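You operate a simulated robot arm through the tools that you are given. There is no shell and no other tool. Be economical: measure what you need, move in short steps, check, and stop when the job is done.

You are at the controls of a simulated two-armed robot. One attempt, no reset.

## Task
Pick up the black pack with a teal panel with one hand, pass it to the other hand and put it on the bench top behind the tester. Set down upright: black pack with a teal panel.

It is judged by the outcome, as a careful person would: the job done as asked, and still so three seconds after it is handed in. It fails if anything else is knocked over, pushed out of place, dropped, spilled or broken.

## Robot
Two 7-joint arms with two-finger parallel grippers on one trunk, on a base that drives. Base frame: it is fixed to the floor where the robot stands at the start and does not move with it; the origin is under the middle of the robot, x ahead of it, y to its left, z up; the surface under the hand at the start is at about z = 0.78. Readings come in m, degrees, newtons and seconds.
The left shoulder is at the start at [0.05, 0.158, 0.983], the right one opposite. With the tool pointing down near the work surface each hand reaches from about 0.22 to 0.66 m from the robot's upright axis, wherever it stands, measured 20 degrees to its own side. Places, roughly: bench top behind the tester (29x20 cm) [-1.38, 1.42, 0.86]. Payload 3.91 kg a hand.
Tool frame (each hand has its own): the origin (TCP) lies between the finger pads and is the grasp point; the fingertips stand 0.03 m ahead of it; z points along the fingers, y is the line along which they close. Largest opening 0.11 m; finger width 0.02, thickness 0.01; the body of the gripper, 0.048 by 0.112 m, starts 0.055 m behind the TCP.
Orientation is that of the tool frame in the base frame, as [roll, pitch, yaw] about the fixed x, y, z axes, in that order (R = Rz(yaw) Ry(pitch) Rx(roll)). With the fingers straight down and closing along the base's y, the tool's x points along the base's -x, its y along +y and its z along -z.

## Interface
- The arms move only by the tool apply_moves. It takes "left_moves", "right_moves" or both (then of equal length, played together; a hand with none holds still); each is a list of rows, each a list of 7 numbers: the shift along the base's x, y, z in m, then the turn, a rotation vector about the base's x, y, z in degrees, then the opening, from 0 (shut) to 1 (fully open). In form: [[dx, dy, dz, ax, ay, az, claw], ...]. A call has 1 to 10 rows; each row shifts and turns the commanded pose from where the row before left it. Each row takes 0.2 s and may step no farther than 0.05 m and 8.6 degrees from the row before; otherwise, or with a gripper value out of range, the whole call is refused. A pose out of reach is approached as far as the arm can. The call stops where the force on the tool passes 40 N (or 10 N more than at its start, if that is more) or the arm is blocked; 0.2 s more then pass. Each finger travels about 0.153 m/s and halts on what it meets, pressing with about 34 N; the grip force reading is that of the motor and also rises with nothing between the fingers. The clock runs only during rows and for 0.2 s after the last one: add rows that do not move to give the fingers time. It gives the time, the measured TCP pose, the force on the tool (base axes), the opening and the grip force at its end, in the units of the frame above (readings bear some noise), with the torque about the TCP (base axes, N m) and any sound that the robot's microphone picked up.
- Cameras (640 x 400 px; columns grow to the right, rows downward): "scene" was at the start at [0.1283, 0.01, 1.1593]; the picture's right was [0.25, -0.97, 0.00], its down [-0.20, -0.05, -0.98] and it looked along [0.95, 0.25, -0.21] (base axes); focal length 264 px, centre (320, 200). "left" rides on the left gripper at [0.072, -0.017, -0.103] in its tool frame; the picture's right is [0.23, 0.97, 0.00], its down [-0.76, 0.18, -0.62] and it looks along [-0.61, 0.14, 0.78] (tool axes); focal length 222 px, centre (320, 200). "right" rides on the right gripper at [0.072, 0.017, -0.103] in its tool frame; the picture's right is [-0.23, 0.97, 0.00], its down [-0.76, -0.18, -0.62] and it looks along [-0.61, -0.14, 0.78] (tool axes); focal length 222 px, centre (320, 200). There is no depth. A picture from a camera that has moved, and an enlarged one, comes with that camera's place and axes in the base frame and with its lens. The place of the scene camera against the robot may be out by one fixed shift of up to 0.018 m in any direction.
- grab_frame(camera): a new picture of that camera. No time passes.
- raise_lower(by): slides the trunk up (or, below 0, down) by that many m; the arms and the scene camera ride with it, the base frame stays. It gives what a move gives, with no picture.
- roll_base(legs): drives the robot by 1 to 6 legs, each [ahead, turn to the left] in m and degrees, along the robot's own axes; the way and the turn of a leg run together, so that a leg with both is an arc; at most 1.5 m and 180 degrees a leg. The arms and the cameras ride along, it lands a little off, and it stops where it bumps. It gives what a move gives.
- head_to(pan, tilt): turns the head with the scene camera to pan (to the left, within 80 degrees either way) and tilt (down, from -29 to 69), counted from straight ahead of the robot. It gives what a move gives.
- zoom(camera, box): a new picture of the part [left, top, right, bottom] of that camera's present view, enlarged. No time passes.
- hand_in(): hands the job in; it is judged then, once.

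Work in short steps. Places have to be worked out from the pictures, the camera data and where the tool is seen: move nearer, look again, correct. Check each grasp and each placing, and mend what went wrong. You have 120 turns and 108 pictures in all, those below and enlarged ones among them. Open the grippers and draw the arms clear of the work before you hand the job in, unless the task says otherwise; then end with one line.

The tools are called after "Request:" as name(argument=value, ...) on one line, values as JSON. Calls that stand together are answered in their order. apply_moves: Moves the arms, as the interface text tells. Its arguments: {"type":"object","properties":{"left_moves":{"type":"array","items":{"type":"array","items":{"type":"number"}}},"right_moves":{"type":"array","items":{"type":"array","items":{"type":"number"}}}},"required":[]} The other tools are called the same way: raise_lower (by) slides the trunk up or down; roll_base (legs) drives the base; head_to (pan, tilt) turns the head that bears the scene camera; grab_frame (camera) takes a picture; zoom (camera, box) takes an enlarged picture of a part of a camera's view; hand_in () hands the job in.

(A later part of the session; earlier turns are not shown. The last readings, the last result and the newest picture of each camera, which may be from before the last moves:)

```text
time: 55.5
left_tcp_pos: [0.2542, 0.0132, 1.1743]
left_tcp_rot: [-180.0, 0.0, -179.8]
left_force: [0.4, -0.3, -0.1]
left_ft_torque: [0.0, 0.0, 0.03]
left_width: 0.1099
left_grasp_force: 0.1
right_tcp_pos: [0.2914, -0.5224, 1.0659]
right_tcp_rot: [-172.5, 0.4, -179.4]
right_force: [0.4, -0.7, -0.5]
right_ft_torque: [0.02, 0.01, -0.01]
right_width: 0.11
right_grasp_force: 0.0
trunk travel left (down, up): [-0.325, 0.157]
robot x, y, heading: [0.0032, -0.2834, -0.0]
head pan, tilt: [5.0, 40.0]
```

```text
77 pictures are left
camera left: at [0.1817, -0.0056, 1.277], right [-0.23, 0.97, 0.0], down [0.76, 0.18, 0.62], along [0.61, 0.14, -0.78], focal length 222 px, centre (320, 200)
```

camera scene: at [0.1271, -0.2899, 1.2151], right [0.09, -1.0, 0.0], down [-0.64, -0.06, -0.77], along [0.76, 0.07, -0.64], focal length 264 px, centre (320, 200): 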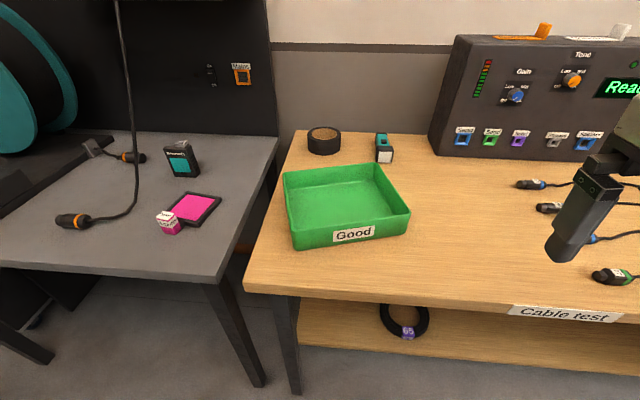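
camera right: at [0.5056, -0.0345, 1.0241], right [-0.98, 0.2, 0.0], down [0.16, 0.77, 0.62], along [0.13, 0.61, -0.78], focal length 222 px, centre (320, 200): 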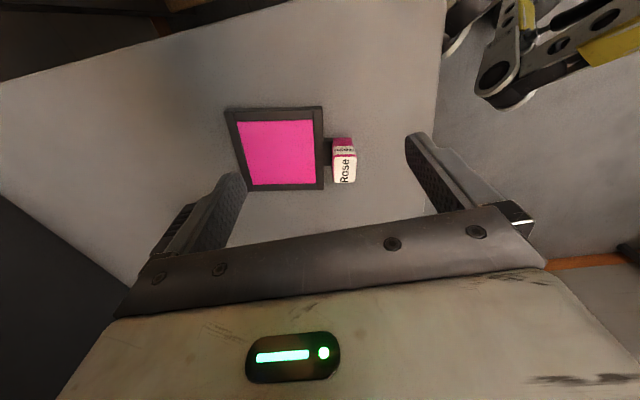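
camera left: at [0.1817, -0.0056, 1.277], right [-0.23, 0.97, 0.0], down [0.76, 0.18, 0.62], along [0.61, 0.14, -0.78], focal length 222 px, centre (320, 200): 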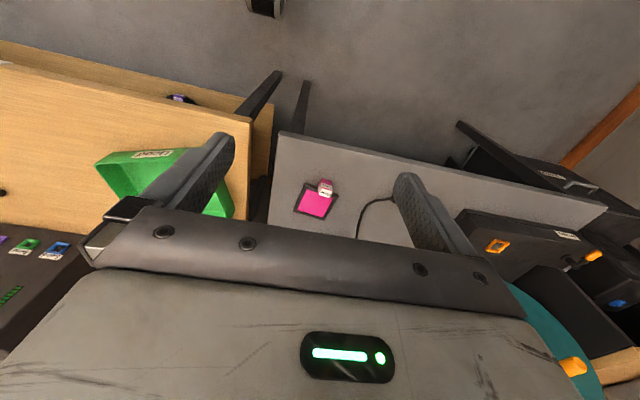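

The view is clear: bin centre (0.606, −0.29), long axis −73.5°, wall to pinch at (0.572, −0.172) with normal ≈105°. I bring the left hand above it with yaw +15°.

Request:
apply_moves(left_moves=[[0.0353, -0.0206, -0.018, 0, 0, 1.67, 1], [0.0353, -0.0206, -0.018, 0, 0, 1.67, 1], [0.0353, -0.0206, -0.018, 0, 0, 1.67, 1], [0.0353, -0.0206, -0.018, 0, 0, 1.67, 1], [0.0353, -0.0206, -0.018, 0, 0, 1.67, 1], [0.0353, -0.0206, -0.018, 0, 0, 1.67, 1], [0.0353, -0.0206, -0.018, 0, 0, 1.67, 1], [0.0353, -0.0206, -0.018, 0, 0, 1.67, 1], [0.0353, -0.0206, -0.018, 0, 0, 1.67, 1]])

Request:
grab_frame(camera="scene")

Request:
grab_frame(camera="left")

```text
time: 57.5
left_tcp_pos: [0.5062, -0.1081, 1.0041]
left_tcp_rot: [180.0, 0.1, -164.8]
left_force: [0.3, 0.3, -0.4]
left_ft_torque: [-0.01, 0.04, 0.01]
left_width: 0.1101
left_grasp_force: 0.0
left hand out of reach, approached as far as the arm can: row 7, 8, 9
right_tcp_pos: [0.2904, -0.5222, 1.065]
right_tcp_rot: [-172.5, 0.3, -179.4]
right_force: [0.1, 0.3, 0.0]
right_ft_torque: [-0.01, 0.03, -0.01]
right_width: 0.1098
right_grasp_force: 0.1
trunk travel left (down, up): [-0.325, 0.157]
robot x, y, heading: [0.0033, -0.2855, -0.0]
head pan, tilt: [5.0, 40.0]
```

```text
76 pictures are left
camera scene: at [0.127, -0.2898, 1.2151], right [0.09, -1.0, 0.0], down [-0.64, -0.06, -0.77], along [0.76, 0.07, -0.64], focal length 264 px, centre (320, 200)
```

scene: 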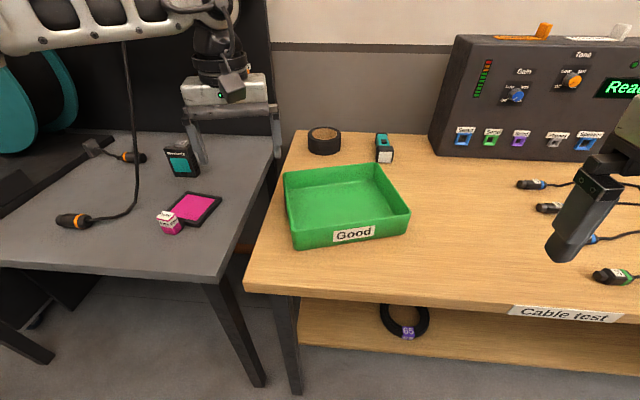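

```text
75 pictures are left
camera left: at [0.4401, -0.1455, 1.1061], right [-0.47, 0.88, 0.0], down [0.69, 0.37, 0.62], along [0.55, 0.3, -0.78], focal length 222 px, centre (320, 200)
```

left: 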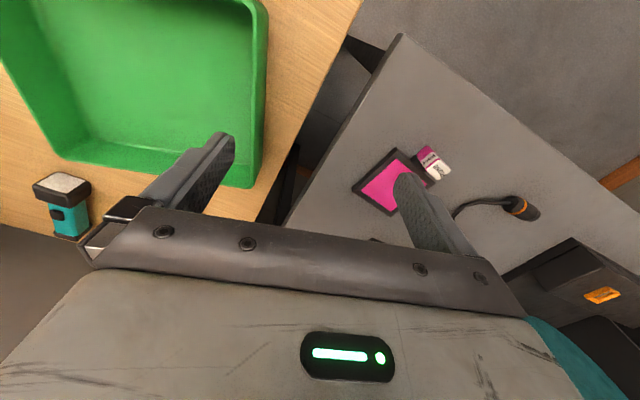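

The arm is at its reach limit at this height; I drive 0.06 m closer so it can get over the wall.

Request:
roll_base(legs=[[0.06, 0]])

Request:
apply_moves(left_moves=[[0, -0.03, -0.02, 0, 0, 0, 1], [0, -0.03, -0.02, 0, 0, 0, 1]])

Request:
grab_frame(camera="scene")

Request:
grab_frame(camera="left")

```text
time: 58.5
left_tcp_pos: [0.5656, -0.108, 1.0034]
left_tcp_rot: [-179.9, 0.1, -164.9]
left_force: [0.7, 0.8, -0.3]
left_ft_torque: [-0.02, 0.02, -0.02]
left_width: 0.11
left_grasp_force: 0.0
right_tcp_pos: [0.3512, -0.522, 1.0659]
right_tcp_rot: [-172.6, 0.2, -179.5]
right_force: [-0.2, 0.2, 1.0]
right_ft_torque: [0.0, 0.02, -0.04]
right_width: 0.11
right_grasp_force: 0.0
trunk travel left (down, up): [-0.325, 0.157]
robot x, y, heading: [0.0644, -0.2854, 0.4]
head pan, tilt: [5.0, 40.0]
```

```text
time: 59.1
left_tcp_pos: [0.5366, -0.1356, 0.9657]
left_tcp_rot: [-179.8, -0.1, -164.8]
left_force: [0.4, 0.1, 0.2]
left_ft_torque: [-0.03, 0.02, -0.02]
left_width: 0.1101
left_grasp_force: 0.1
left hand out of reach, approached as far as the arm can: row 1, 2
right_tcp_pos: [0.3509, -0.5217, 1.0649]
right_tcp_rot: [-172.6, 0.3, -179.5]
right_force: [1.1, 0.5, -0.2]
right_ft_torque: [-0.01, 0.0, 0.02]
right_width: 0.1098
right_grasp_force: 0.0
trunk travel left (down, up): [-0.325, 0.157]
robot x, y, heading: [0.0639, -0.2836, 0.3]
head pan, tilt: [5.0, 40.0]
```

```text
74 pictures are left
camera scene: at [0.1871, -0.2896, 1.2151], right [0.09, -1.0, 0.0], down [-0.64, -0.06, -0.77], along [0.76, 0.07, -0.64], focal length 264 px, centre (320, 200)
```

scene: 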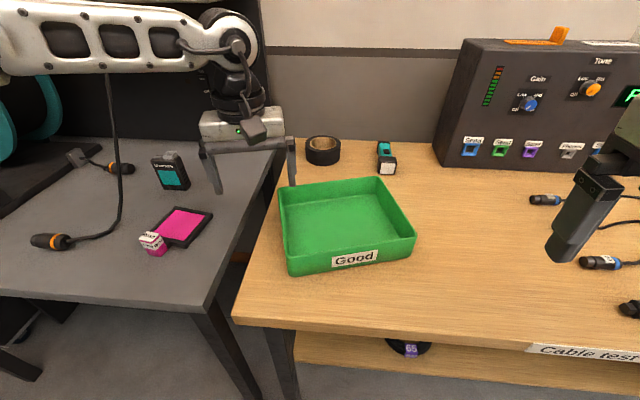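

```text
73 pictures are left
camera left: at [0.4701, -0.1726, 1.069], right [-0.47, 0.88, 0.0], down [0.69, 0.37, 0.62], along [0.55, 0.29, -0.78], focal length 222 px, centre (320, 200)
```

left: 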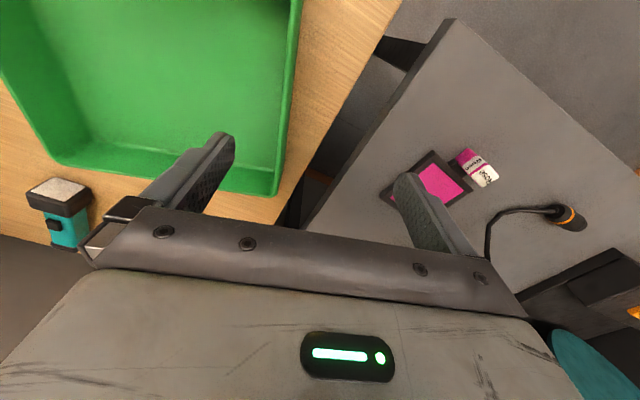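

The left arm is cramped here (target across the body). The right arm can better pinch the bin's right wall at about (0.641, −0.407). I retract the left hand and bring the right above that wall, levelled and yawed +15°.

Request:
apply_moves(left_moves=[[-0.03, 0.02, 0.03, 0, 0, -2, 1], [-0.03, 0.02, 0.03, 0, 0, -2, 1], [-0.03, 0.02, 0.02, 0, 0, -2, 1], [-0.03, 0.02, 0.02, 0, 0, -2, 1], [-0.03, 0.02, 0.02, 0, 0, -2, 1], [-0.03, 0.02, 0, 0, 0, -2, 1], [0, 0, 0, 0, 0, -2, 1], [0, 0, 0, 0, 0, -1, 1]], right_moves=[[0.036, 0.0144, -0.005, 0.92, 0, 1.9, 1], [0.036, 0.0144, -0.005, 0.92, 0, 1.9, 1], [0.036, 0.0144, -0.005, 0.92, 0, 1.9, 1], [0.036, 0.0144, -0.01, 0.92, 0, 1.9, 1], [0.036, 0.0144, -0.01, 0.92, 0, 1.9, 1], [0.036, 0.0144, -0.01, 0.92, 0, 1.9, 1], [0.036, 0.0144, -0.02, 0.92, 0, 1.9, 1], [0.036, 0.0144, -0.02, 0.92, 0, 1.9, 1]])

Request:
grab_frame(camera="scene")

Request:
grab_frame(camera="right")

```text
time: 60.9
left_tcp_pos: [0.3573, -0.0159, 1.0865]
left_tcp_rot: [-179.9, 0.0, -179.9]
left_force: [1.0, -0.3, 0.1]
left_ft_torque: [-0.02, 0.01, -0.02]
left_width: 0.1099
left_grasp_force: 0.2
right_tcp_pos: [0.6394, -0.4061, 0.9798]
right_tcp_rot: [-179.7, 1.3, -164.2]
right_force: [0.1, 0.6, 0.5]
right_ft_torque: [-0.02, 0.01, -0.01]
right_width: 0.1101
right_grasp_force: 0.0
trunk travel left (down, up): [-0.325, 0.157]
robot x, y, heading: [0.0644, -0.2825, 0.1]
head pan, tilt: [5.0, 40.0]
```

```text
72 pictures are left
camera scene: at [0.1874, -0.2892, 1.215], right [0.09, -1.0, 0.0], down [-0.64, -0.06, -0.77], along [0.76, 0.07, -0.64], focal length 264 px, centre (320, 200)
```

scene: 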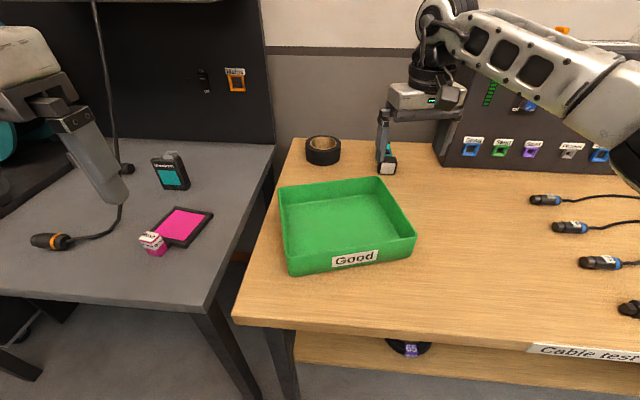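

```text
71 pictures are left
camera right: at [0.5621, -0.4101, 1.0817], right [-0.05, 1.0, 0.0], down [0.77, 0.04, 0.64], along [0.64, 0.03, -0.77], focal length 222 px, centre (320, 200)
```

right: 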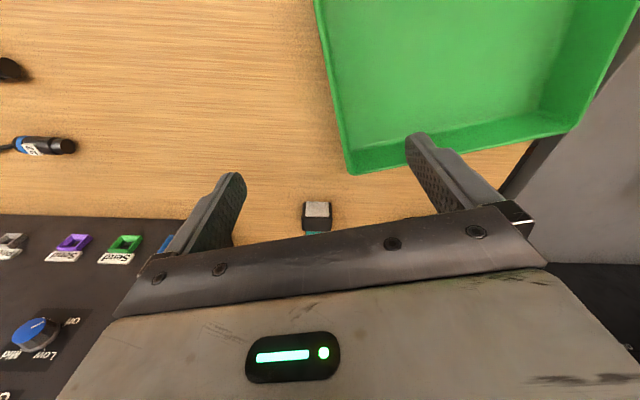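

The right hand sees the wall: at x≈0.639 it lies near y≈−0.389. I shift +0.017 in y and descend to straddle the wall.

Request:
apply_moves(right_moves=[[0, 0.017, -0.04, 0, 0, 0, 1], [0, 0, -0.045, 0, 0, 0, 1], [0, 0, -0.04, 0, 0, 0, 1]])

Request:
grab_frame(camera="right")

Request:
zoom(camera="scene", box=[260, 120, 460, 290])

```text
time: 61.7
left_tcp_pos: [0.3584, -0.017, 1.085]
left_tcp_rot: [180.0, 0.0, -179.9]
left_force: [-0.1, 0.3, 0.1]
left_ft_torque: [0.01, 0.02, 0.0]
left_width: 0.1102
left_grasp_force: 0.0
right_tcp_pos: [0.6386, -0.3888, 0.8546]
right_tcp_rot: [-179.7, 1.4, -164.4]
right_force: [-1.0, 0.4, -0.7]
right_ft_torque: [-0.02, 0.01, 0.0]
right_width: 0.1101
right_grasp_force: 0.0
trunk travel left (down, up): [-0.325, 0.157]
robot x, y, heading: [0.0616, -0.283, -0.0]
head pan, tilt: [5.0, 40.0]
```

```text
70 pictures are left
camera right: at [0.5614, -0.3939, 0.9564], right [-0.05, 1.0, 0.0], down [0.77, 0.03, 0.64], along [0.64, 0.03, -0.77], focal length 222 px, centre (320, 200)
```

right: 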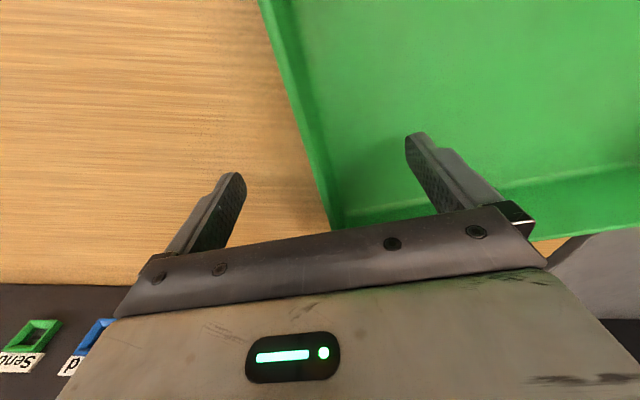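

```text
2.35 times, centred on (360, 205) of scene
camera zoom: at [0.1873, -0.2897, 1.2151], right [0.09, -1.0, 0.0], down [-0.64, -0.06, -0.77], along [0.76, 0.07, -0.64], focal length 621 px, centre (226, 188)
```

zoom: 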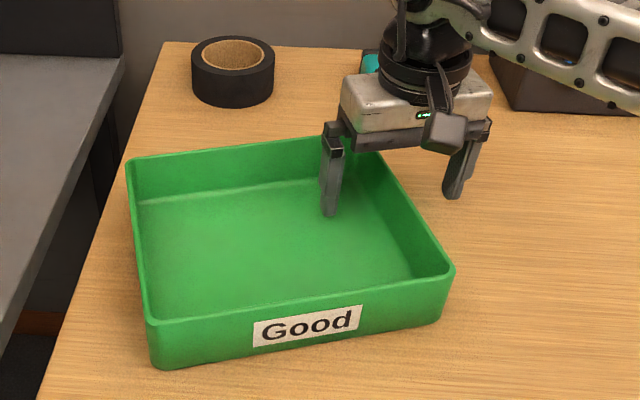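

The wall lies between the fingers. Lower 12 mm and close.

Request:
apply_moves(right_moves=[[0, 0, -0.012, 0, 0, 0, 1], [0, 0, 0, 0, 0, 0, 0], [0, 0, 0, 0, 0, 0, 0], [0, 0, 0, 0, 0, 0, 0]])

Request:
zoom(camera="scene", box=[260, 120, 460, 290])

```text
time: 62.7
left_tcp_pos: [0.3578, -0.0164, 1.0858]
left_tcp_rot: [179.9, 0.1, -179.8]
left_force: [1.1, -0.3, 0.2]
left_ft_torque: [0.0, 0.0, 0.03]
left_width: 0.11
left_grasp_force: 0.0
right_tcp_pos: [0.6382, -0.389, 0.8433]
right_tcp_rot: [-179.9, 1.3, -164.2]
right_force: [-1.3, -0.2, 0.0]
right_ft_torque: [0.32, 0.06, 0.29]
right_width: 0.0049
right_grasp_force: 34.5
trunk travel left (down, up): [-0.325, 0.157]
robot x, y, heading: [0.0631, -0.2801, 0.3]
head pan, tilt: [5.0, 40.0]
```

```text
2.35 times, centred on (360, 205) of scene
camera zoom: at [0.1871, -0.2897, 1.2151], right [0.09, -1.0, 0.0], down [-0.64, -0.06, -0.77], along [0.76, 0.07, -0.64], focal length 621 px, centre (226, 188)
```

zoom: 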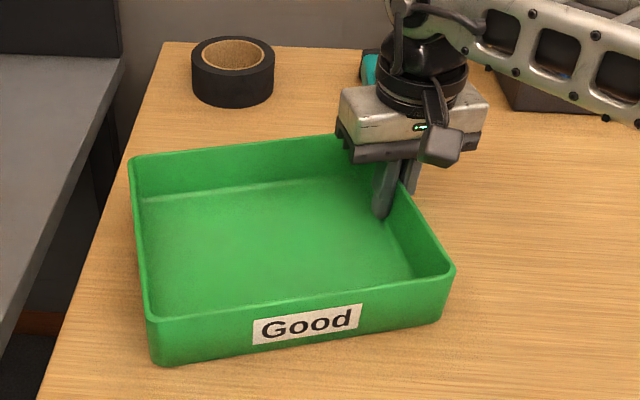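

Gripped (5 mm wall). Relative to the tape, the bin must go back by a hand shift of about (−0.078, −0.077) with −20.5° of turn. I drag it in small steps.

Request:
apply_moves(right_moves=[[-0.013, -0.013, 0, 0, 0, -3.4, 0], [-0.013, -0.013, 0, 0, 0, -3.4, 0], [-0.013, -0.013, 0, 0, 0, -3.4, 0], [-0.013, -0.013, 0, 0, 0, -3.4, 0], [-0.013, -0.013, 0, 0, 0, -3.4, 0], [-0.013, -0.012, 0, 0, 0, -3.4, 0]])

Request:
zoom(camera="scene", box=[260, 120, 460, 290])

```text
time: 64.1
left_tcp_pos: [0.3578, -0.0171, 1.0853]
left_tcp_rot: [180.0, 0.2, -179.8]
left_force: [0.1, -0.4, -0.4]
left_ft_torque: [0.02, 0.02, 0.02]
left_width: 0.11
left_grasp_force: 0.0
right_tcp_pos: [0.5599, -0.4689, 0.8441]
right_tcp_rot: [-179.8, 1.4, 175.3]
right_force: [1.0, -0.1, 5.4]
right_ft_torque: [0.61, 0.81, -0.01]
right_width: 0.0048
right_grasp_force: 33.8
trunk travel left (down, up): [-0.325, 0.157]
robot x, y, heading: [0.0651, -0.2872, -0.1]
head pan, tilt: [5.0, 40.0]
```

```text
2.35 times, centred on (360, 205) of scene
camera zoom: at [0.187, -0.2897, 1.2152], right [0.09, -1.0, 0.0], down [-0.64, -0.06, -0.77], along [0.76, 0.07, -0.64], focal length 621 px, centre (226, 188)
```

zoom: 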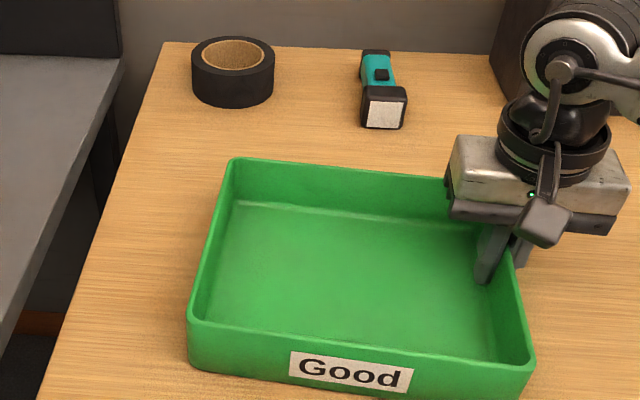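

Close: centre now ≈(0.567,−0.367), angle ≈ −94.5° versus target ≈(0.58,−0.37), −92.5°. Small correction, then release, rise, and verify from the original viewpoint.

Request:
apply_moves(right_moves=[[0.008, -0.002, 0, 0, 0, 0.8, 0], [0.008, -0.001, 0, 0, 0, 0.7, 0], [0, 0, 0, 0, 0, 0, 0], [0, 0, 0, 0, 0, 0, 0.5], [0, 0, 0, 0, 0, 0, 0.5], [0, 0, 0.04, 0, 0, 0, 0.5], [0, 0, 0.045, 0, 0, 0, 0.5], [0, 0, 0.045, 0, 0, 0, 0.5]])

Request:
apply_moves(right_moves=[[-0.04, -0.01, 0.02, 0, 0, 1, 1], [-0.04, -0.01, 0.02, 0, 0, 1, 1], [-0.045, -0.01, 0, 0, 0, 1, 1], [-0.045, -0.01, 0, 0, 0, 1, 1], [-0.045, -0.01, 0, 0, 0, 1, 1]])

Request:
zoom(camera="scene", box=[260, 120, 460, 290])

```text
time: 65.9
left_tcp_pos: [0.3572, -0.0155, 1.0866]
left_tcp_rot: [-179.8, 0.0, -179.8]
left_force: [-0.2, -0.3, 1.4]
left_ft_torque: [0.0, -0.01, -0.02]
left_width: 0.1103
left_grasp_force: 0.0
right_tcp_pos: [0.5765, -0.4704, 0.9749]
right_tcp_rot: [-179.8, 1.3, 176.9]
right_force: [0.5, 0.5, 0.0]
right_ft_torque: [0.0, 0.02, 0.02]
right_width: 0.0549
right_grasp_force: 0.0
trunk travel left (down, up): [-0.325, 0.157]
robot x, y, heading: [0.0657, -0.2816, 0.3]
head pan, tilt: [5.0, 40.0]
```

```text
time: 67.1
left_tcp_pos: [0.3565, -0.0161, 1.086]
left_tcp_rot: [180.0, 0.1, -179.7]
left_force: [0.2, 0.3, -0.3]
left_ft_torque: [-0.02, 0.0, 0.01]
left_width: 0.1098
left_grasp_force: 0.1
right_tcp_pos: [0.3608, -0.5222, 1.0117]
right_tcp_rot: [-179.9, 1.4, -178.3]
right_force: [0.5, -0.8, -0.3]
right_ft_torque: [-0.02, 0.05, 0.0]
right_width: 0.1101
right_grasp_force: 0.2
trunk travel left (down, up): [-0.325, 0.157]
robot x, y, heading: [0.0651, -0.2861, 0.3]
head pan, tilt: [5.0, 40.0]
```

```text
2.35 times, centred on (360, 205) of scene
camera zoom: at [0.1868, -0.2898, 1.2152], right [0.09, -1.0, 0.0], down [-0.64, -0.06, -0.77], along [0.76, 0.07, -0.64], focal length 621 px, centre (226, 188)
```

zoom: 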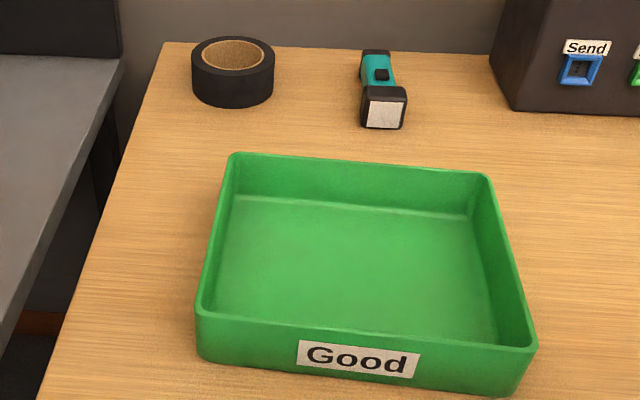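

Tape and torch are untouched. Now I go back to the earlier viewpoint (base 0.063, −0.017, −21.8°) to compare the bin's place pixel for pixel.

Request:
roll_base(legs=[[-0.3, 0], [0, 42], [0.402, 0], [0, -64]])

Request:
raise_lower(by=-0.1)

Request:
head_to(pan=-15, tilt=30)

Request:
grab_frame(camera="scene")

```text
time: 76.0
left_tcp_pos: [0.4307, 0.127, 1.086]
left_tcp_rot: [179.9, 0.1, 158.9]
left_force: [0.4, 1.4, -0.1]
left_ft_torque: [0.01, 0.03, 0.04]
left_width: 0.1098
left_grasp_force: 0.1
right_tcp_pos: [0.2524, -0.3446, 1.0126]
right_tcp_rot: [-179.8, 1.3, 160.6]
right_force: [0.0, 0.8, 0.7]
right_ft_torque: [-0.01, 0.01, -0.01]
right_width: 0.1099
right_grasp_force: 0.0
trunk travel left (down, up): [-0.325, 0.157]
robot x, y, heading: [0.0608, -0.0108, -20.7]
head pan, tilt: [5.0, 40.0]
```

```text
time: 77.3
left_tcp_pos: [0.4314, 0.1289, 0.9848]
left_tcp_rot: [179.9, 0.0, 158.8]
left_force: [-0.2, -0.4, 0.8]
left_ft_torque: [0.01, 0.03, 0.03]
left_width: 0.11
left_grasp_force: 0.1
right_tcp_pos: [0.2519, -0.3434, 0.9119]
right_tcp_rot: [-179.8, 1.3, 160.7]
right_force: [0.4, 0.4, -0.2]
right_ft_torque: [-0.02, 0.01, 0.02]
right_width: 0.1101
right_grasp_force: 0.1
trunk travel left (down, up): [-0.225, 0.257]
robot x, y, heading: [0.0631, -0.0168, -21.0]
head pan, tilt: [5.0, 40.0]
```

```text
time: 78.1
left_tcp_pos: [0.4313, 0.1285, 0.985]
left_tcp_rot: [-179.9, 0.1, 159.0]
left_force: [0.1, -0.4, -0.2]
left_ft_torque: [0.0, 0.01, 0.0]
left_width: 0.1102
left_grasp_force: 0.1
right_tcp_pos: [0.2516, -0.3431, 0.9119]
right_tcp_rot: [-179.7, 1.2, 160.7]
right_force: [-0.2, -0.2, 0.3]
right_ft_torque: [0.02, 0.02, 0.0]
right_width: 0.1097
right_grasp_force: 0.2
trunk travel left (down, up): [-0.225, 0.257]
robot x, y, heading: [0.0606, -0.0141, -20.9]
head pan, tilt: [-15.0, 30.0]
```

```text
65 pictures are left
camera scene: at [0.1697, -0.0962, 1.1304], right [-0.59, -0.81, 0.0], down [-0.4, 0.29, -0.87], along [0.7, -0.51, -0.5], focal length 264 px, centre (320, 200)
```

scene: 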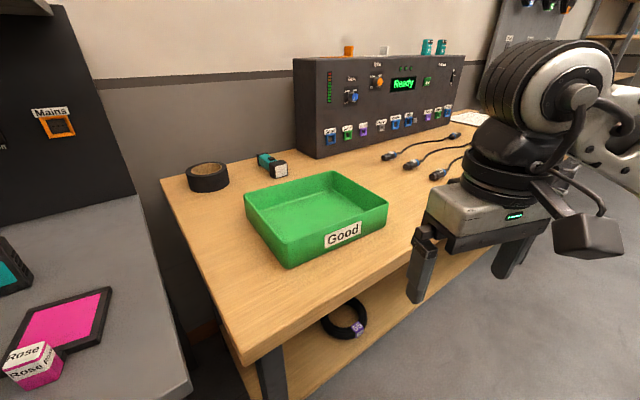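

The bin now matches its original place to within about a centimetre (tape and torch unchanged). New pick plan: right hand tilted forward-down (about 40° above horizontal), coming from the front-right at heading ≈22°, closing on the pack's width. I'll form that arm posture away from the tables and insert it by driving. Turn and back off.

Request:
roll_base(legs=[[0, 43], [-0.4, 0]])

Request:
head_to(pan=-10, tilt=25)

Request:
apply_moves(right_moves=[[0.04, 0.02, 0, 0, 0, 0, 1], [0.04, 0.02, 0, 0, 0, 0, 1], [0.04, 0.02, 0, 0, 0, 0, 1]])

Request:
grab_frame(camera="scene")

```text
time: 82.6
left_tcp_pos: [-0.1317, 0.1948, 0.9852]
left_tcp_rot: [-179.9, 0.0, -158.5]
left_force: [0.4, 0.2, 0.3]
left_ft_torque: [-0.01, 0.02, -0.04]
left_width: 0.1101
left_grasp_force: 0.0
right_tcp_pos: [0.0565, -0.2719, 0.9108]
right_tcp_rot: [-179.8, 1.3, -156.7]
right_force: [0.5, 0.2, 0.2]
right_ft_torque: [0.0, -0.03, 0.0]
right_width: 0.1099
right_grasp_force: 0.1
trunk travel left (down, up): [-0.225, 0.257]
robot x, y, heading: [-0.3077, -0.163, 21.7]
head pan, tilt: [-15.0, 30.0]
```

```text
time: 83.2
left_tcp_pos: [-0.1329, 0.1955, 0.9861]
left_tcp_rot: [-179.9, 0.0, -158.4]
left_force: [0.0, -0.4, -0.6]
left_ft_torque: [0.0, -0.04, 0.01]
left_width: 0.1102
left_grasp_force: 0.1
right_tcp_pos: [0.0563, -0.273, 0.9114]
right_tcp_rot: [-179.8, 1.4, -156.8]
right_force: [-0.3, -0.1, -0.5]
right_ft_torque: [-0.03, -0.03, 0.0]
right_width: 0.1103
right_grasp_force: 0.1
trunk travel left (down, up): [-0.225, 0.257]
robot x, y, heading: [-0.3051, -0.1622, 21.6]
head pan, tilt: [-10.0, 25.0]
```

```text
time: 84.0
left_tcp_pos: [-0.1324, 0.1954, 0.9858]
left_tcp_rot: [-179.9, 0.1, -158.4]
left_force: [0.6, -0.3, -1.3]
left_ft_torque: [-0.02, -0.02, 0.0]
left_width: 0.1101
left_grasp_force: 0.0
right_tcp_pos: [0.1783, -0.2126, 0.9122]
right_tcp_rot: [-179.8, 1.3, -156.8]
right_force: [0.5, 0.1, -0.2]
right_ft_torque: [0.0, 0.01, -0.01]
right_width: 0.1098
right_grasp_force: 0.0
trunk travel left (down, up): [-0.225, 0.257]
robot x, y, heading: [-0.3104, -0.1572, 21.6]
head pan, tilt: [-10.0, 25.0]
```

```text
64 pictures are left
camera scene: at [-0.1816, -0.1411, 1.1384], right [0.2, -0.98, 0.0], down [-0.41, -0.09, -0.91], along [0.89, 0.18, -0.42], focal length 264 px, centre (320, 200)
```

scene: 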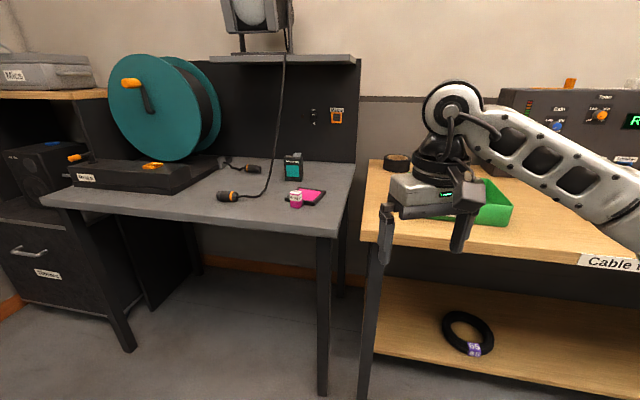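

Free space here. I tilt the right hand 50° forward and move it to its approach pose relative to the robot.

Request:
apply_moves(right_moves=[[0.016, 0.0295, 0, 3.07, -7.75, 0, 1], [0.016, 0.0295, 0, 3.07, -7.75, 0, 1], [0.016, 0.0295, 0, 3.07, -7.75, 0, 1], [0.016, 0.0295, 0, 3.07, -7.75, 0, 1], [0.016, 0.0295, 0, 3.07, -7.75, 0, 1], [0.016, 0.0295, 0, 3.07, -7.75, 0, 1]])

Request:
grab_frame(camera="scene")

Request:
grab_frame(camera="right")

```text
time: 85.5
left_tcp_pos: [-0.1315, 0.1949, 0.9854]
left_tcp_rot: [-179.9, 0.1, -158.4]
left_force: [-0.9, 0.0, 0.1]
left_ft_torque: [-0.02, -0.02, 0.0]
left_width: 0.1099
left_grasp_force: 0.1
right_tcp_pos: [0.2728, -0.0345, 0.9106]
right_tcp_rot: [-177.9, 51.4, -155.7]
right_force: [0.6, 0.2, -0.2]
right_ft_torque: [-0.02, 0.0, 0.01]
right_width: 0.1102
right_grasp_force: 0.1
trunk travel left (down, up): [-0.225, 0.257]
robot x, y, heading: [-0.3052, -0.1575, 21.8]
head pan, tilt: [-10.0, 25.0]
```

```text
63 pictures are left
camera scene: at [-0.1817, -0.1411, 1.1384], right [0.2, -0.98, 0.0], down [-0.41, -0.09, -0.91], along [0.89, 0.18, -0.42], focal length 264 px, centre (320, 200)
```

scene: 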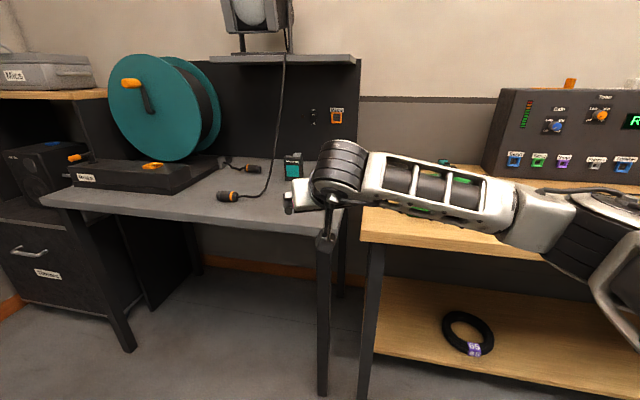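

```text
62 pictures are left
camera right: at [0.1489, -0.0675, 0.9187], right [-0.24, 0.96, 0.15], down [0.05, -0.15, 0.99], along [0.97, 0.25, -0.01], focal length 222 px, centre (320, 200)
```

right: 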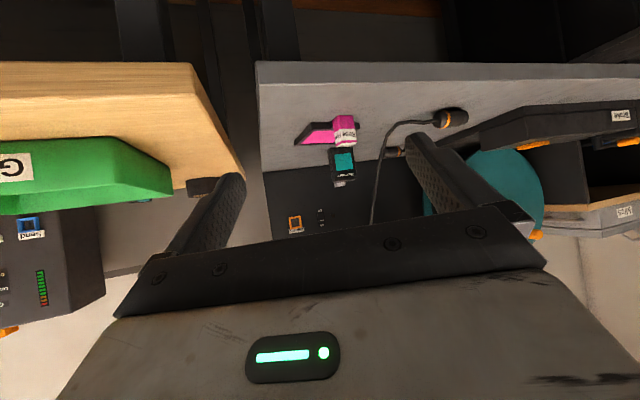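

The posture is good, with the elbow well above bin height. Drive straight in 0.33 m along heading 21.8° and look.

Request:
roll_base(legs=[[0.33, 0]])

Request:
grab_frame(camera="scene")

Request:
grab_frame(camera="right")

```text
time: 87.6
left_tcp_pos: [0.1732, 0.3166, 0.9854]
left_tcp_rot: [-179.9, 0.1, -158.4]
left_force: [-0.4, 0.8, 0.7]
left_ft_torque: [0.02, -0.02, -0.01]
left_width: 0.1102
left_grasp_force: 0.1
right_tcp_pos: [0.5775, 0.0857, 0.9117]
right_tcp_rot: [-177.7, 51.3, -155.8]
right_force: [0.6, -0.5, 0.2]
right_ft_torque: [-0.01, 0.01, -0.02]
right_width: 0.11
right_grasp_force: 0.1
trunk travel left (down, up): [-0.225, 0.257]
robot x, y, heading: [0.0024, -0.0407, 21.5]
head pan, tilt: [-10.0, 25.0]
```

```text
61 pictures are left
camera scene: at [0.1244, -0.0204, 1.1384], right [0.2, -0.98, 0.0], down [-0.41, -0.08, -0.91], along [0.89, 0.18, -0.42], focal length 264 px, centre (320, 200)
```

scene: 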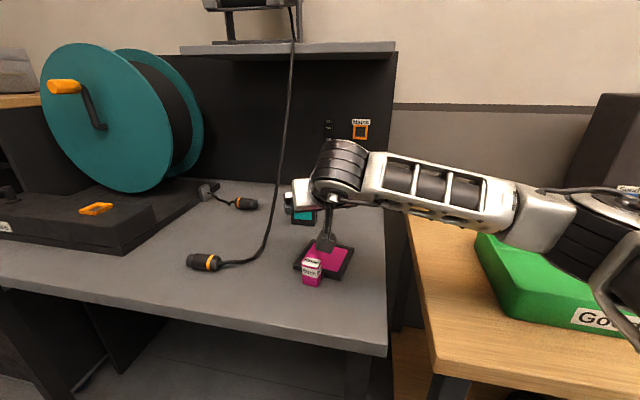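

```text
60 pictures are left
camera right: at [0.4548, 0.0523, 0.9189], right [-0.24, 0.96, 0.15], down [0.05, -0.15, 0.99], along [0.97, 0.25, -0.01], focal length 222 px, centre (320, 200)
```

right: 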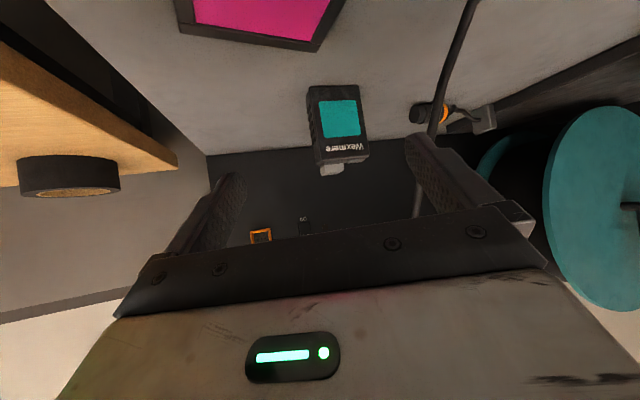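

The wrist camera puts the pack's centre at about (0.723, 0.155). I move over and then partway along the tool axis, then check.

Request:
apply_moves(right_moves=[[0.0205, 0.011, 0, 0, 0, 0, 1], [0.0205, 0.011, 0, 0, 0, 0, 1], [0.0213, 0.0096, -0.0188, 0, 0, 0, 1], [0.0213, 0.0096, -0.0188, 0, 0, 0, 1]])

Request:
grab_frame(camera="scene")

Request:
grab_frame(camera="right")

```text
time: 88.6
left_tcp_pos: [0.175, 0.3173, 0.9859]
left_tcp_rot: [-180.0, 0.1, -158.5]
left_force: [0.0, 0.3, 1.3]
left_ft_torque: [-0.03, -0.01, -0.01]
left_width: 0.1101
left_grasp_force: 0.1
right_tcp_pos: [0.6624, 0.1267, 0.8734]
right_tcp_rot: [-177.8, 51.2, -155.8]
right_force: [0.1, -0.1, 0.3]
right_ft_torque: [-0.02, 0.0, 0.02]
right_width: 0.11
right_grasp_force: 0.3
trunk travel left (down, up): [-0.225, 0.257]
robot x, y, heading: [-0.002, -0.0406, 21.4]
head pan, tilt: [-10.0, 25.0]
```

```text
59 pictures are left
camera scene: at [0.1244, -0.0204, 1.1384], right [0.2, -0.98, 0.0], down [-0.41, -0.08, -0.91], along [0.89, 0.18, -0.42], focal length 264 px, centre (320, 200)
```

scene: 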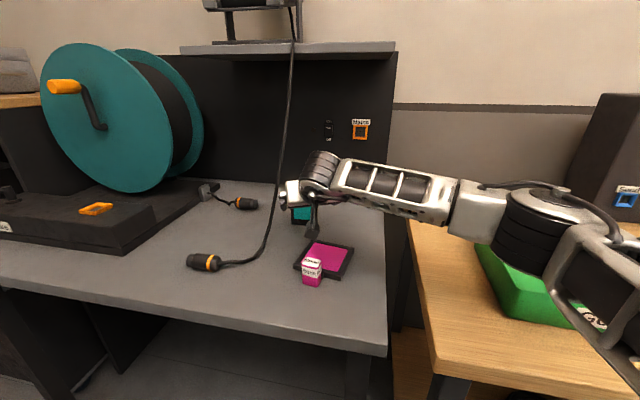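

```text
58 pictures are left
camera right: at [0.5386, 0.0931, 0.8815], right [-0.24, 0.96, 0.15], down [0.05, -0.15, 0.99], along [0.97, 0.25, -0.01], focal length 222 px, centre (320, 200)
```

right: 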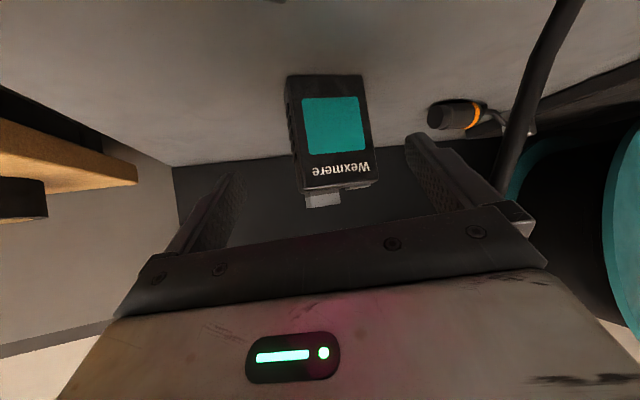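

The pack is well aligned between the fingers. Before the last 85 mm I check the elbow against the bin.

Request:
head_to(pan=-60, tilt=30)

Request:
grab_frame(camera="scene")

```text
time: 89.8
left_tcp_pos: [0.1735, 0.3166, 0.9859]
left_tcp_rot: [180.0, 0.1, -158.3]
left_force: [-0.8, 0.1, 0.6]
left_ft_torque: [0.0, -0.02, -0.03]
left_width: 0.1101
left_grasp_force: 0.0
right_tcp_pos: [0.6624, 0.1258, 0.8746]
right_tcp_rot: [-177.7, 51.3, -155.8]
right_force: [-0.3, -0.6, -0.5]
right_ft_torque: [-0.04, -0.02, -0.02]
right_width: 0.11
right_grasp_force: 0.2
trunk travel left (down, up): [-0.225, 0.257]
robot x, y, heading: [0.0009, -0.0464, 21.4]
head pan, tilt: [-60.0, 30.0]
```

```text
57 pictures are left
camera scene: at [0.1049, -0.095, 1.1305], right [-0.62, -0.78, 0.0], down [-0.39, 0.31, -0.87], along [0.68, -0.54, -0.5], focal length 264 px, centre (320, 200)
```

scene: 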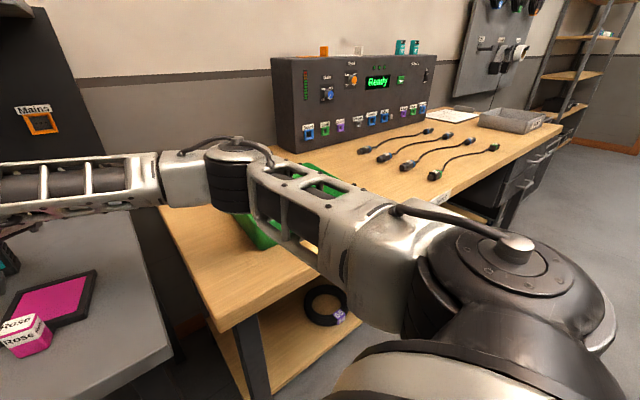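

The elbow is around z≥0.9, above the bin rim. I continue the insertion to the grasp point.

Request:
apply_moves(right_moves=[[0.02, 0.011, -0.0177, 0, 0, 0, 1], [0.02, 0.011, -0.0177, 0, 0, 0, 1], [0.02, 0.011, -0.0177, 0, 0, 0, 1]])

Request:
grab_frame(camera="right")

Request:
head_to(pan=-5, tilt=30)

Request:
grab_frame(camera="scene")

```text
time: 90.6
left_tcp_pos: [0.1733, 0.3152, 0.9847]
left_tcp_rot: [-179.9, 0.1, -158.3]
left_force: [-0.9, 0.1, 0.6]
left_ft_torque: [0.0, 0.0, -0.01]
left_width: 0.1101
left_grasp_force: 0.1
right_tcp_pos: [0.7207, 0.1586, 0.8217]
right_tcp_rot: [-177.7, 51.3, -155.7]
right_force: [0.5, -0.4, -1.0]
right_ft_torque: [0.0, -0.01, 0.0]
right_width: 0.1099
right_grasp_force: 0.1
trunk travel left (down, up): [-0.225, 0.257]
robot x, y, heading: [0.0033, -0.04, 21.6]
head pan, tilt: [-60.0, 30.0]
```

```text
56 pictures are left
camera right: at [0.5981, 0.1264, 0.8285], right [-0.24, 0.96, 0.15], down [0.05, -0.15, 0.99], along [0.97, 0.25, -0.01], focal length 222 px, centre (320, 200)
```

right: 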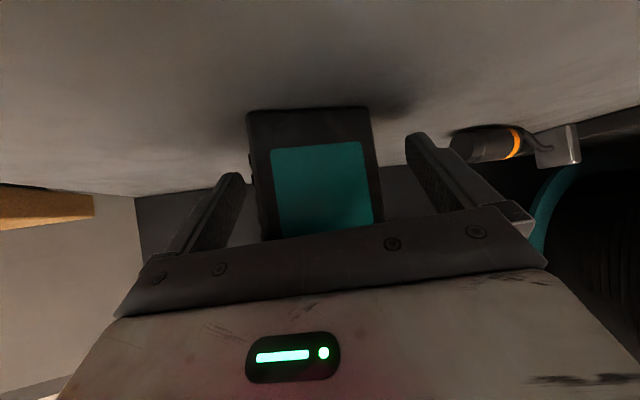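

```text
time: 91.8
left_tcp_pos: [0.1732, 0.3155, 0.9858]
left_tcp_rot: [-180.0, 0.1, -158.4]
left_force: [0.1, -0.3, 0.1]
left_ft_torque: [-0.01, 0.01, -0.01]
left_width: 0.1099
left_grasp_force: 0.1
right_tcp_pos: [0.7232, 0.1579, 0.8205]
right_tcp_rot: [-177.7, 51.2, -155.8]
right_force: [0.3, 0.1, -0.1]
right_ft_torque: [0.01, -0.04, 0.01]
right_width: 0.1099
right_grasp_force: 0.0
trunk travel left (down, up): [-0.225, 0.257]
robot x, y, heading: [-0.0034, -0.0397, 21.7]
head pan, tilt: [-5.0, 30.0]
```

```text
55 pictures are left
camera scene: at [0.1208, -0.0132, 1.1305], right [0.28, -0.96, 0.0], down [-0.48, -0.14, -0.87], along [0.83, 0.25, -0.5], focal length 264 px, centre (320, 200)
```

scene: 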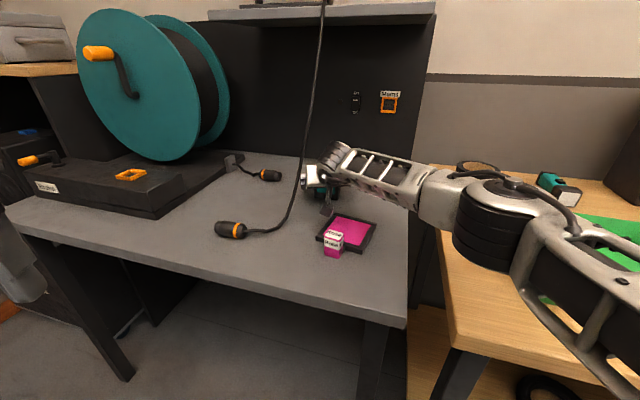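

The pack sits centred between the fingers. Close-up check of the cable clearance.

Request:
zoom(camera="scene", box=[270, 120, 390, 220])

```text
4.00 times, centred on (330, 170) of scene
camera zoom: at [0.1208, -0.0132, 1.1305], right [0.28, -0.96, 0.0], down [-0.48, -0.14, -0.87], along [0.83, 0.25, -0.5], focal length 1056 px, centre (280, 320)
```

zoom: 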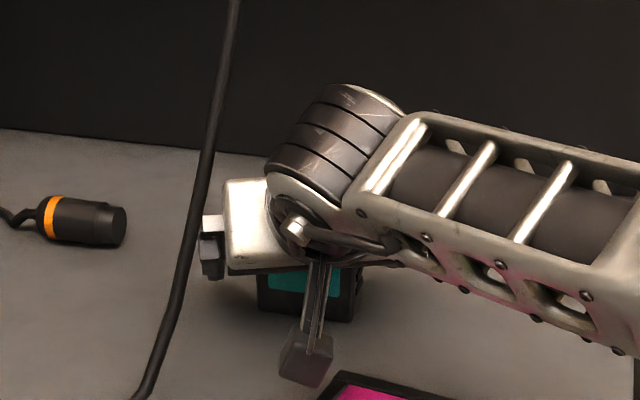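

The cable is clear of the hand. Close the gripper.

Request:
apply_moves(right_moves=[[0, 0, 0, 0, 0, 0, 0.7], [0, 0, 0, 0, 0, 0, 0.55], [0, 0, 0, 0, 0, 0, 0], [0, 0, 0, 0, 0, 0, 0], [0, 0, 0, 0, 0, 0, 0]])

Request:
grab_frame(camera="right")

```text
time: 93.0
left_tcp_pos: [0.1739, 0.3156, 0.9846]
left_tcp_rot: [-179.8, 0.1, -158.4]
left_force: [0.5, -0.2, 0.0]
left_ft_torque: [-0.03, 0.0, 0.02]
left_width: 0.11
left_grasp_force: 0.1
right_tcp_pos: [0.7223, 0.1586, 0.8212]
right_tcp_rot: [-177.8, 51.3, -155.8]
right_force: [1.2, -1.1, 1.7]
right_ft_torque: [0.07, -0.03, -0.04]
right_width: 0.0719
right_grasp_force: 33.8
trunk travel left (down, up): [-0.225, 0.257]
robot x, y, heading: [-0.0036, -0.0373, 21.2]
head pan, tilt: [-5.0, 30.0]
```

```text
53 pictures are left
camera right: at [0.5981, 0.126, 0.8289], right [-0.24, 0.96, 0.15], down [0.05, -0.15, 0.99], along [0.97, 0.25, -0.01], focal length 222 px, centre (320, 200)
```

right: 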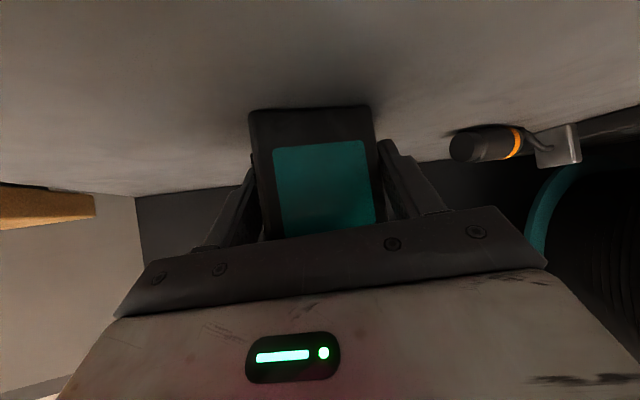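

Width 72 mm means the pack is pinched across its diagonal (it did not swivel to the hand, mismatch ≈20°). I'll use this hold to turn the pack +20° about the vertical, then release, turn the hand back and re-close squarely.

Request:
apply_moves(right_moves=[[0, 0, 0.003, 0, 0, 0, 0], [0, 0, 0, 0, 0, 5, 0], [0, 0, 0, 0, 0, 5, 0], [0, 0, 0, 0, 0, 5, 0], [0, 0, 0, 0, 0, 5, 0], [0, 0, 0, 0, 0, 0, 0]])

Request:
grab_frame(camera="right")

Request:
zoom(camera="scene", box=[270, 120, 390, 220])

```text
time: 94.5
left_tcp_pos: [0.1741, 0.3162, 0.9862]
left_tcp_rot: [-179.9, 0.1, -158.4]
left_force: [-0.5, -0.1, -0.3]
left_ft_torque: [-0.02, 0.01, 0.03]
left_width: 0.11
left_grasp_force: 0.2
right_tcp_pos: [0.722, 0.1586, 0.8238]
right_tcp_rot: [-177.9, 51.2, -135.7]
right_force: [0.7, -0.3, -2.2]
right_ft_torque: [0.05, 0.03, -0.02]
right_width: 0.0715
right_grasp_force: 34.0
trunk travel left (down, up): [-0.225, 0.257]
robot x, y, heading: [-0.0016, -0.0431, 21.3]
head pan, tilt: [-5.0, 30.0]
```

```text
52 pictures are left
camera right: at [0.6171, 0.0862, 0.8311], right [-0.56, 0.82, 0.15], down [0.1, -0.12, 0.99], along [0.83, 0.56, -0.01], focal length 222 px, centre (320, 200)
```

right: 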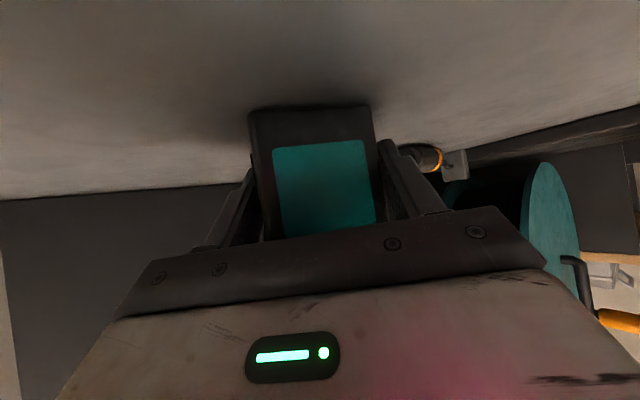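

```text
4.00 times, centred on (330, 170) of scene
camera zoom: at [0.1209, -0.0131, 1.1304], right [0.28, -0.96, 0.0], down [-0.48, -0.14, -0.87], along [0.83, 0.25, -0.5], focal length 1056 px, centre (280, 320)
```

zoom: 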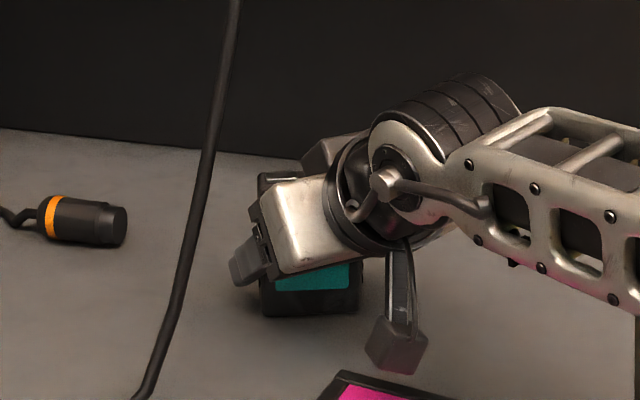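

The pack turned with the hand. Now lower it, open, turn the hand back 20° and close again.

Request:
apply_moves(right_moves=[[0, 0, -0.003, 0, 0, 0, 0], [0, 0, 0, 0, 0, 0, 1], [0, 0, 0, 0, 0, 0, 1], [0, 0, 0, 0, 0, -5, 1], [0, 0, 0, 0, 0, -5, 1], [0, 0, 0, 0, 0, -5, 1], [0, 0, 0, 0, 0, -5, 1]])

Request:
grab_frame(camera="right")

Request:
zoom(camera="scene", box=[270, 120, 390, 220])

```text
time: 96.0
left_tcp_pos: [0.1736, 0.3164, 0.9864]
left_tcp_rot: [-179.9, 0.0, -158.4]
left_force: [-0.1, 0.2, 0.0]
left_ft_torque: [-0.01, 0.0, -0.01]
left_width: 0.1098
left_grasp_force: 0.1
right_tcp_pos: [0.7228, 0.1602, 0.8218]
right_tcp_rot: [-177.7, 51.4, -155.9]
right_force: [0.2, -0.1, 0.8]
right_ft_torque: [0.01, 0.02, -0.01]
right_width: 0.1101
right_grasp_force: 0.1
trunk travel left (down, up): [-0.225, 0.257]
robot x, y, heading: [-0.0002, -0.0408, 21.8]
head pan, tilt: [-5.0, 30.0]
```

```text
50 pictures are left
camera right: at [0.5986, 0.1266, 0.8285], right [-0.24, 0.96, 0.15], down [0.05, -0.15, 0.99], along [0.97, 0.25, -0.01], focal length 222 px, centre (320, 200)
```

right: 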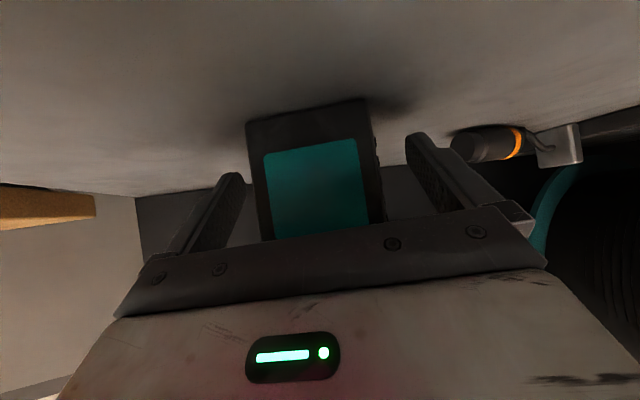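

```text
4.00 times, centred on (330, 170) of scene
camera zoom: at [0.1207, -0.0131, 1.1305], right [0.28, -0.96, 0.0], down [-0.48, -0.14, -0.87], along [0.83, 0.25, -0.5], focal length 1056 px, centre (280, 320)
```

zoom: 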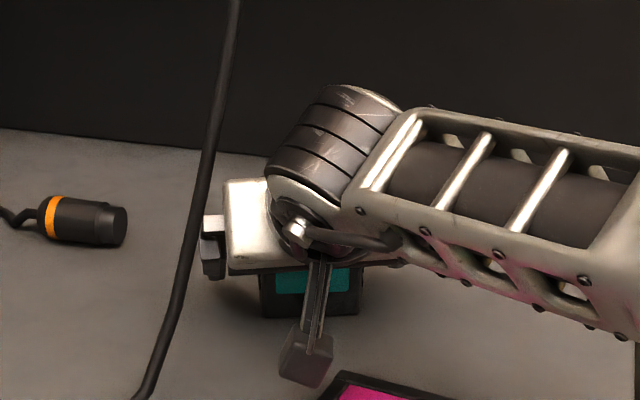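

The pack's edge is now parallel to the gripper. Close.

Request:
apply_moves(right_moves=[[0, 0, 0, 0, 0, 0, 0.6], [0, 0, 0, 0, 0, 0, 0], [0, 0, 0, 0, 0, 0, 0], [0, 0, 0, 0, 0, 0, 0]])

Request:
grab_frame(camera="right")

```text
time: 97.0
left_tcp_pos: [0.1739, 0.3168, 0.9853]
left_tcp_rot: [180.0, 0.2, -158.4]
left_force: [0.0, -0.6, 0.1]
left_ft_torque: [-0.01, 0.02, 0.01]
left_width: 0.1102
left_grasp_force: 0.1
right_tcp_pos: [0.7215, 0.1582, 0.8212]
right_tcp_rot: [-177.8, 51.4, -155.8]
right_force: [1.5, -0.9, 1.0]
right_ft_torque: [0.08, 0.0, -0.04]
right_width: 0.0659
right_grasp_force: 34.2
trunk travel left (down, up): [-0.225, 0.257]
robot x, y, heading: [-0.0016, -0.0379, 21.5]
head pan, tilt: [-5.0, 30.0]
```

```text
48 pictures are left
camera right: at [0.5986, 0.1264, 0.8285], right [-0.24, 0.96, 0.15], down [0.05, -0.15, 0.99], along [0.97, 0.25, -0.01], focal length 222 px, centre (320, 200)
```

right: 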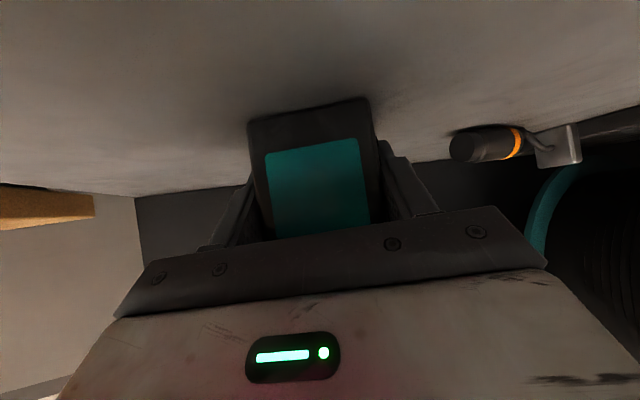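

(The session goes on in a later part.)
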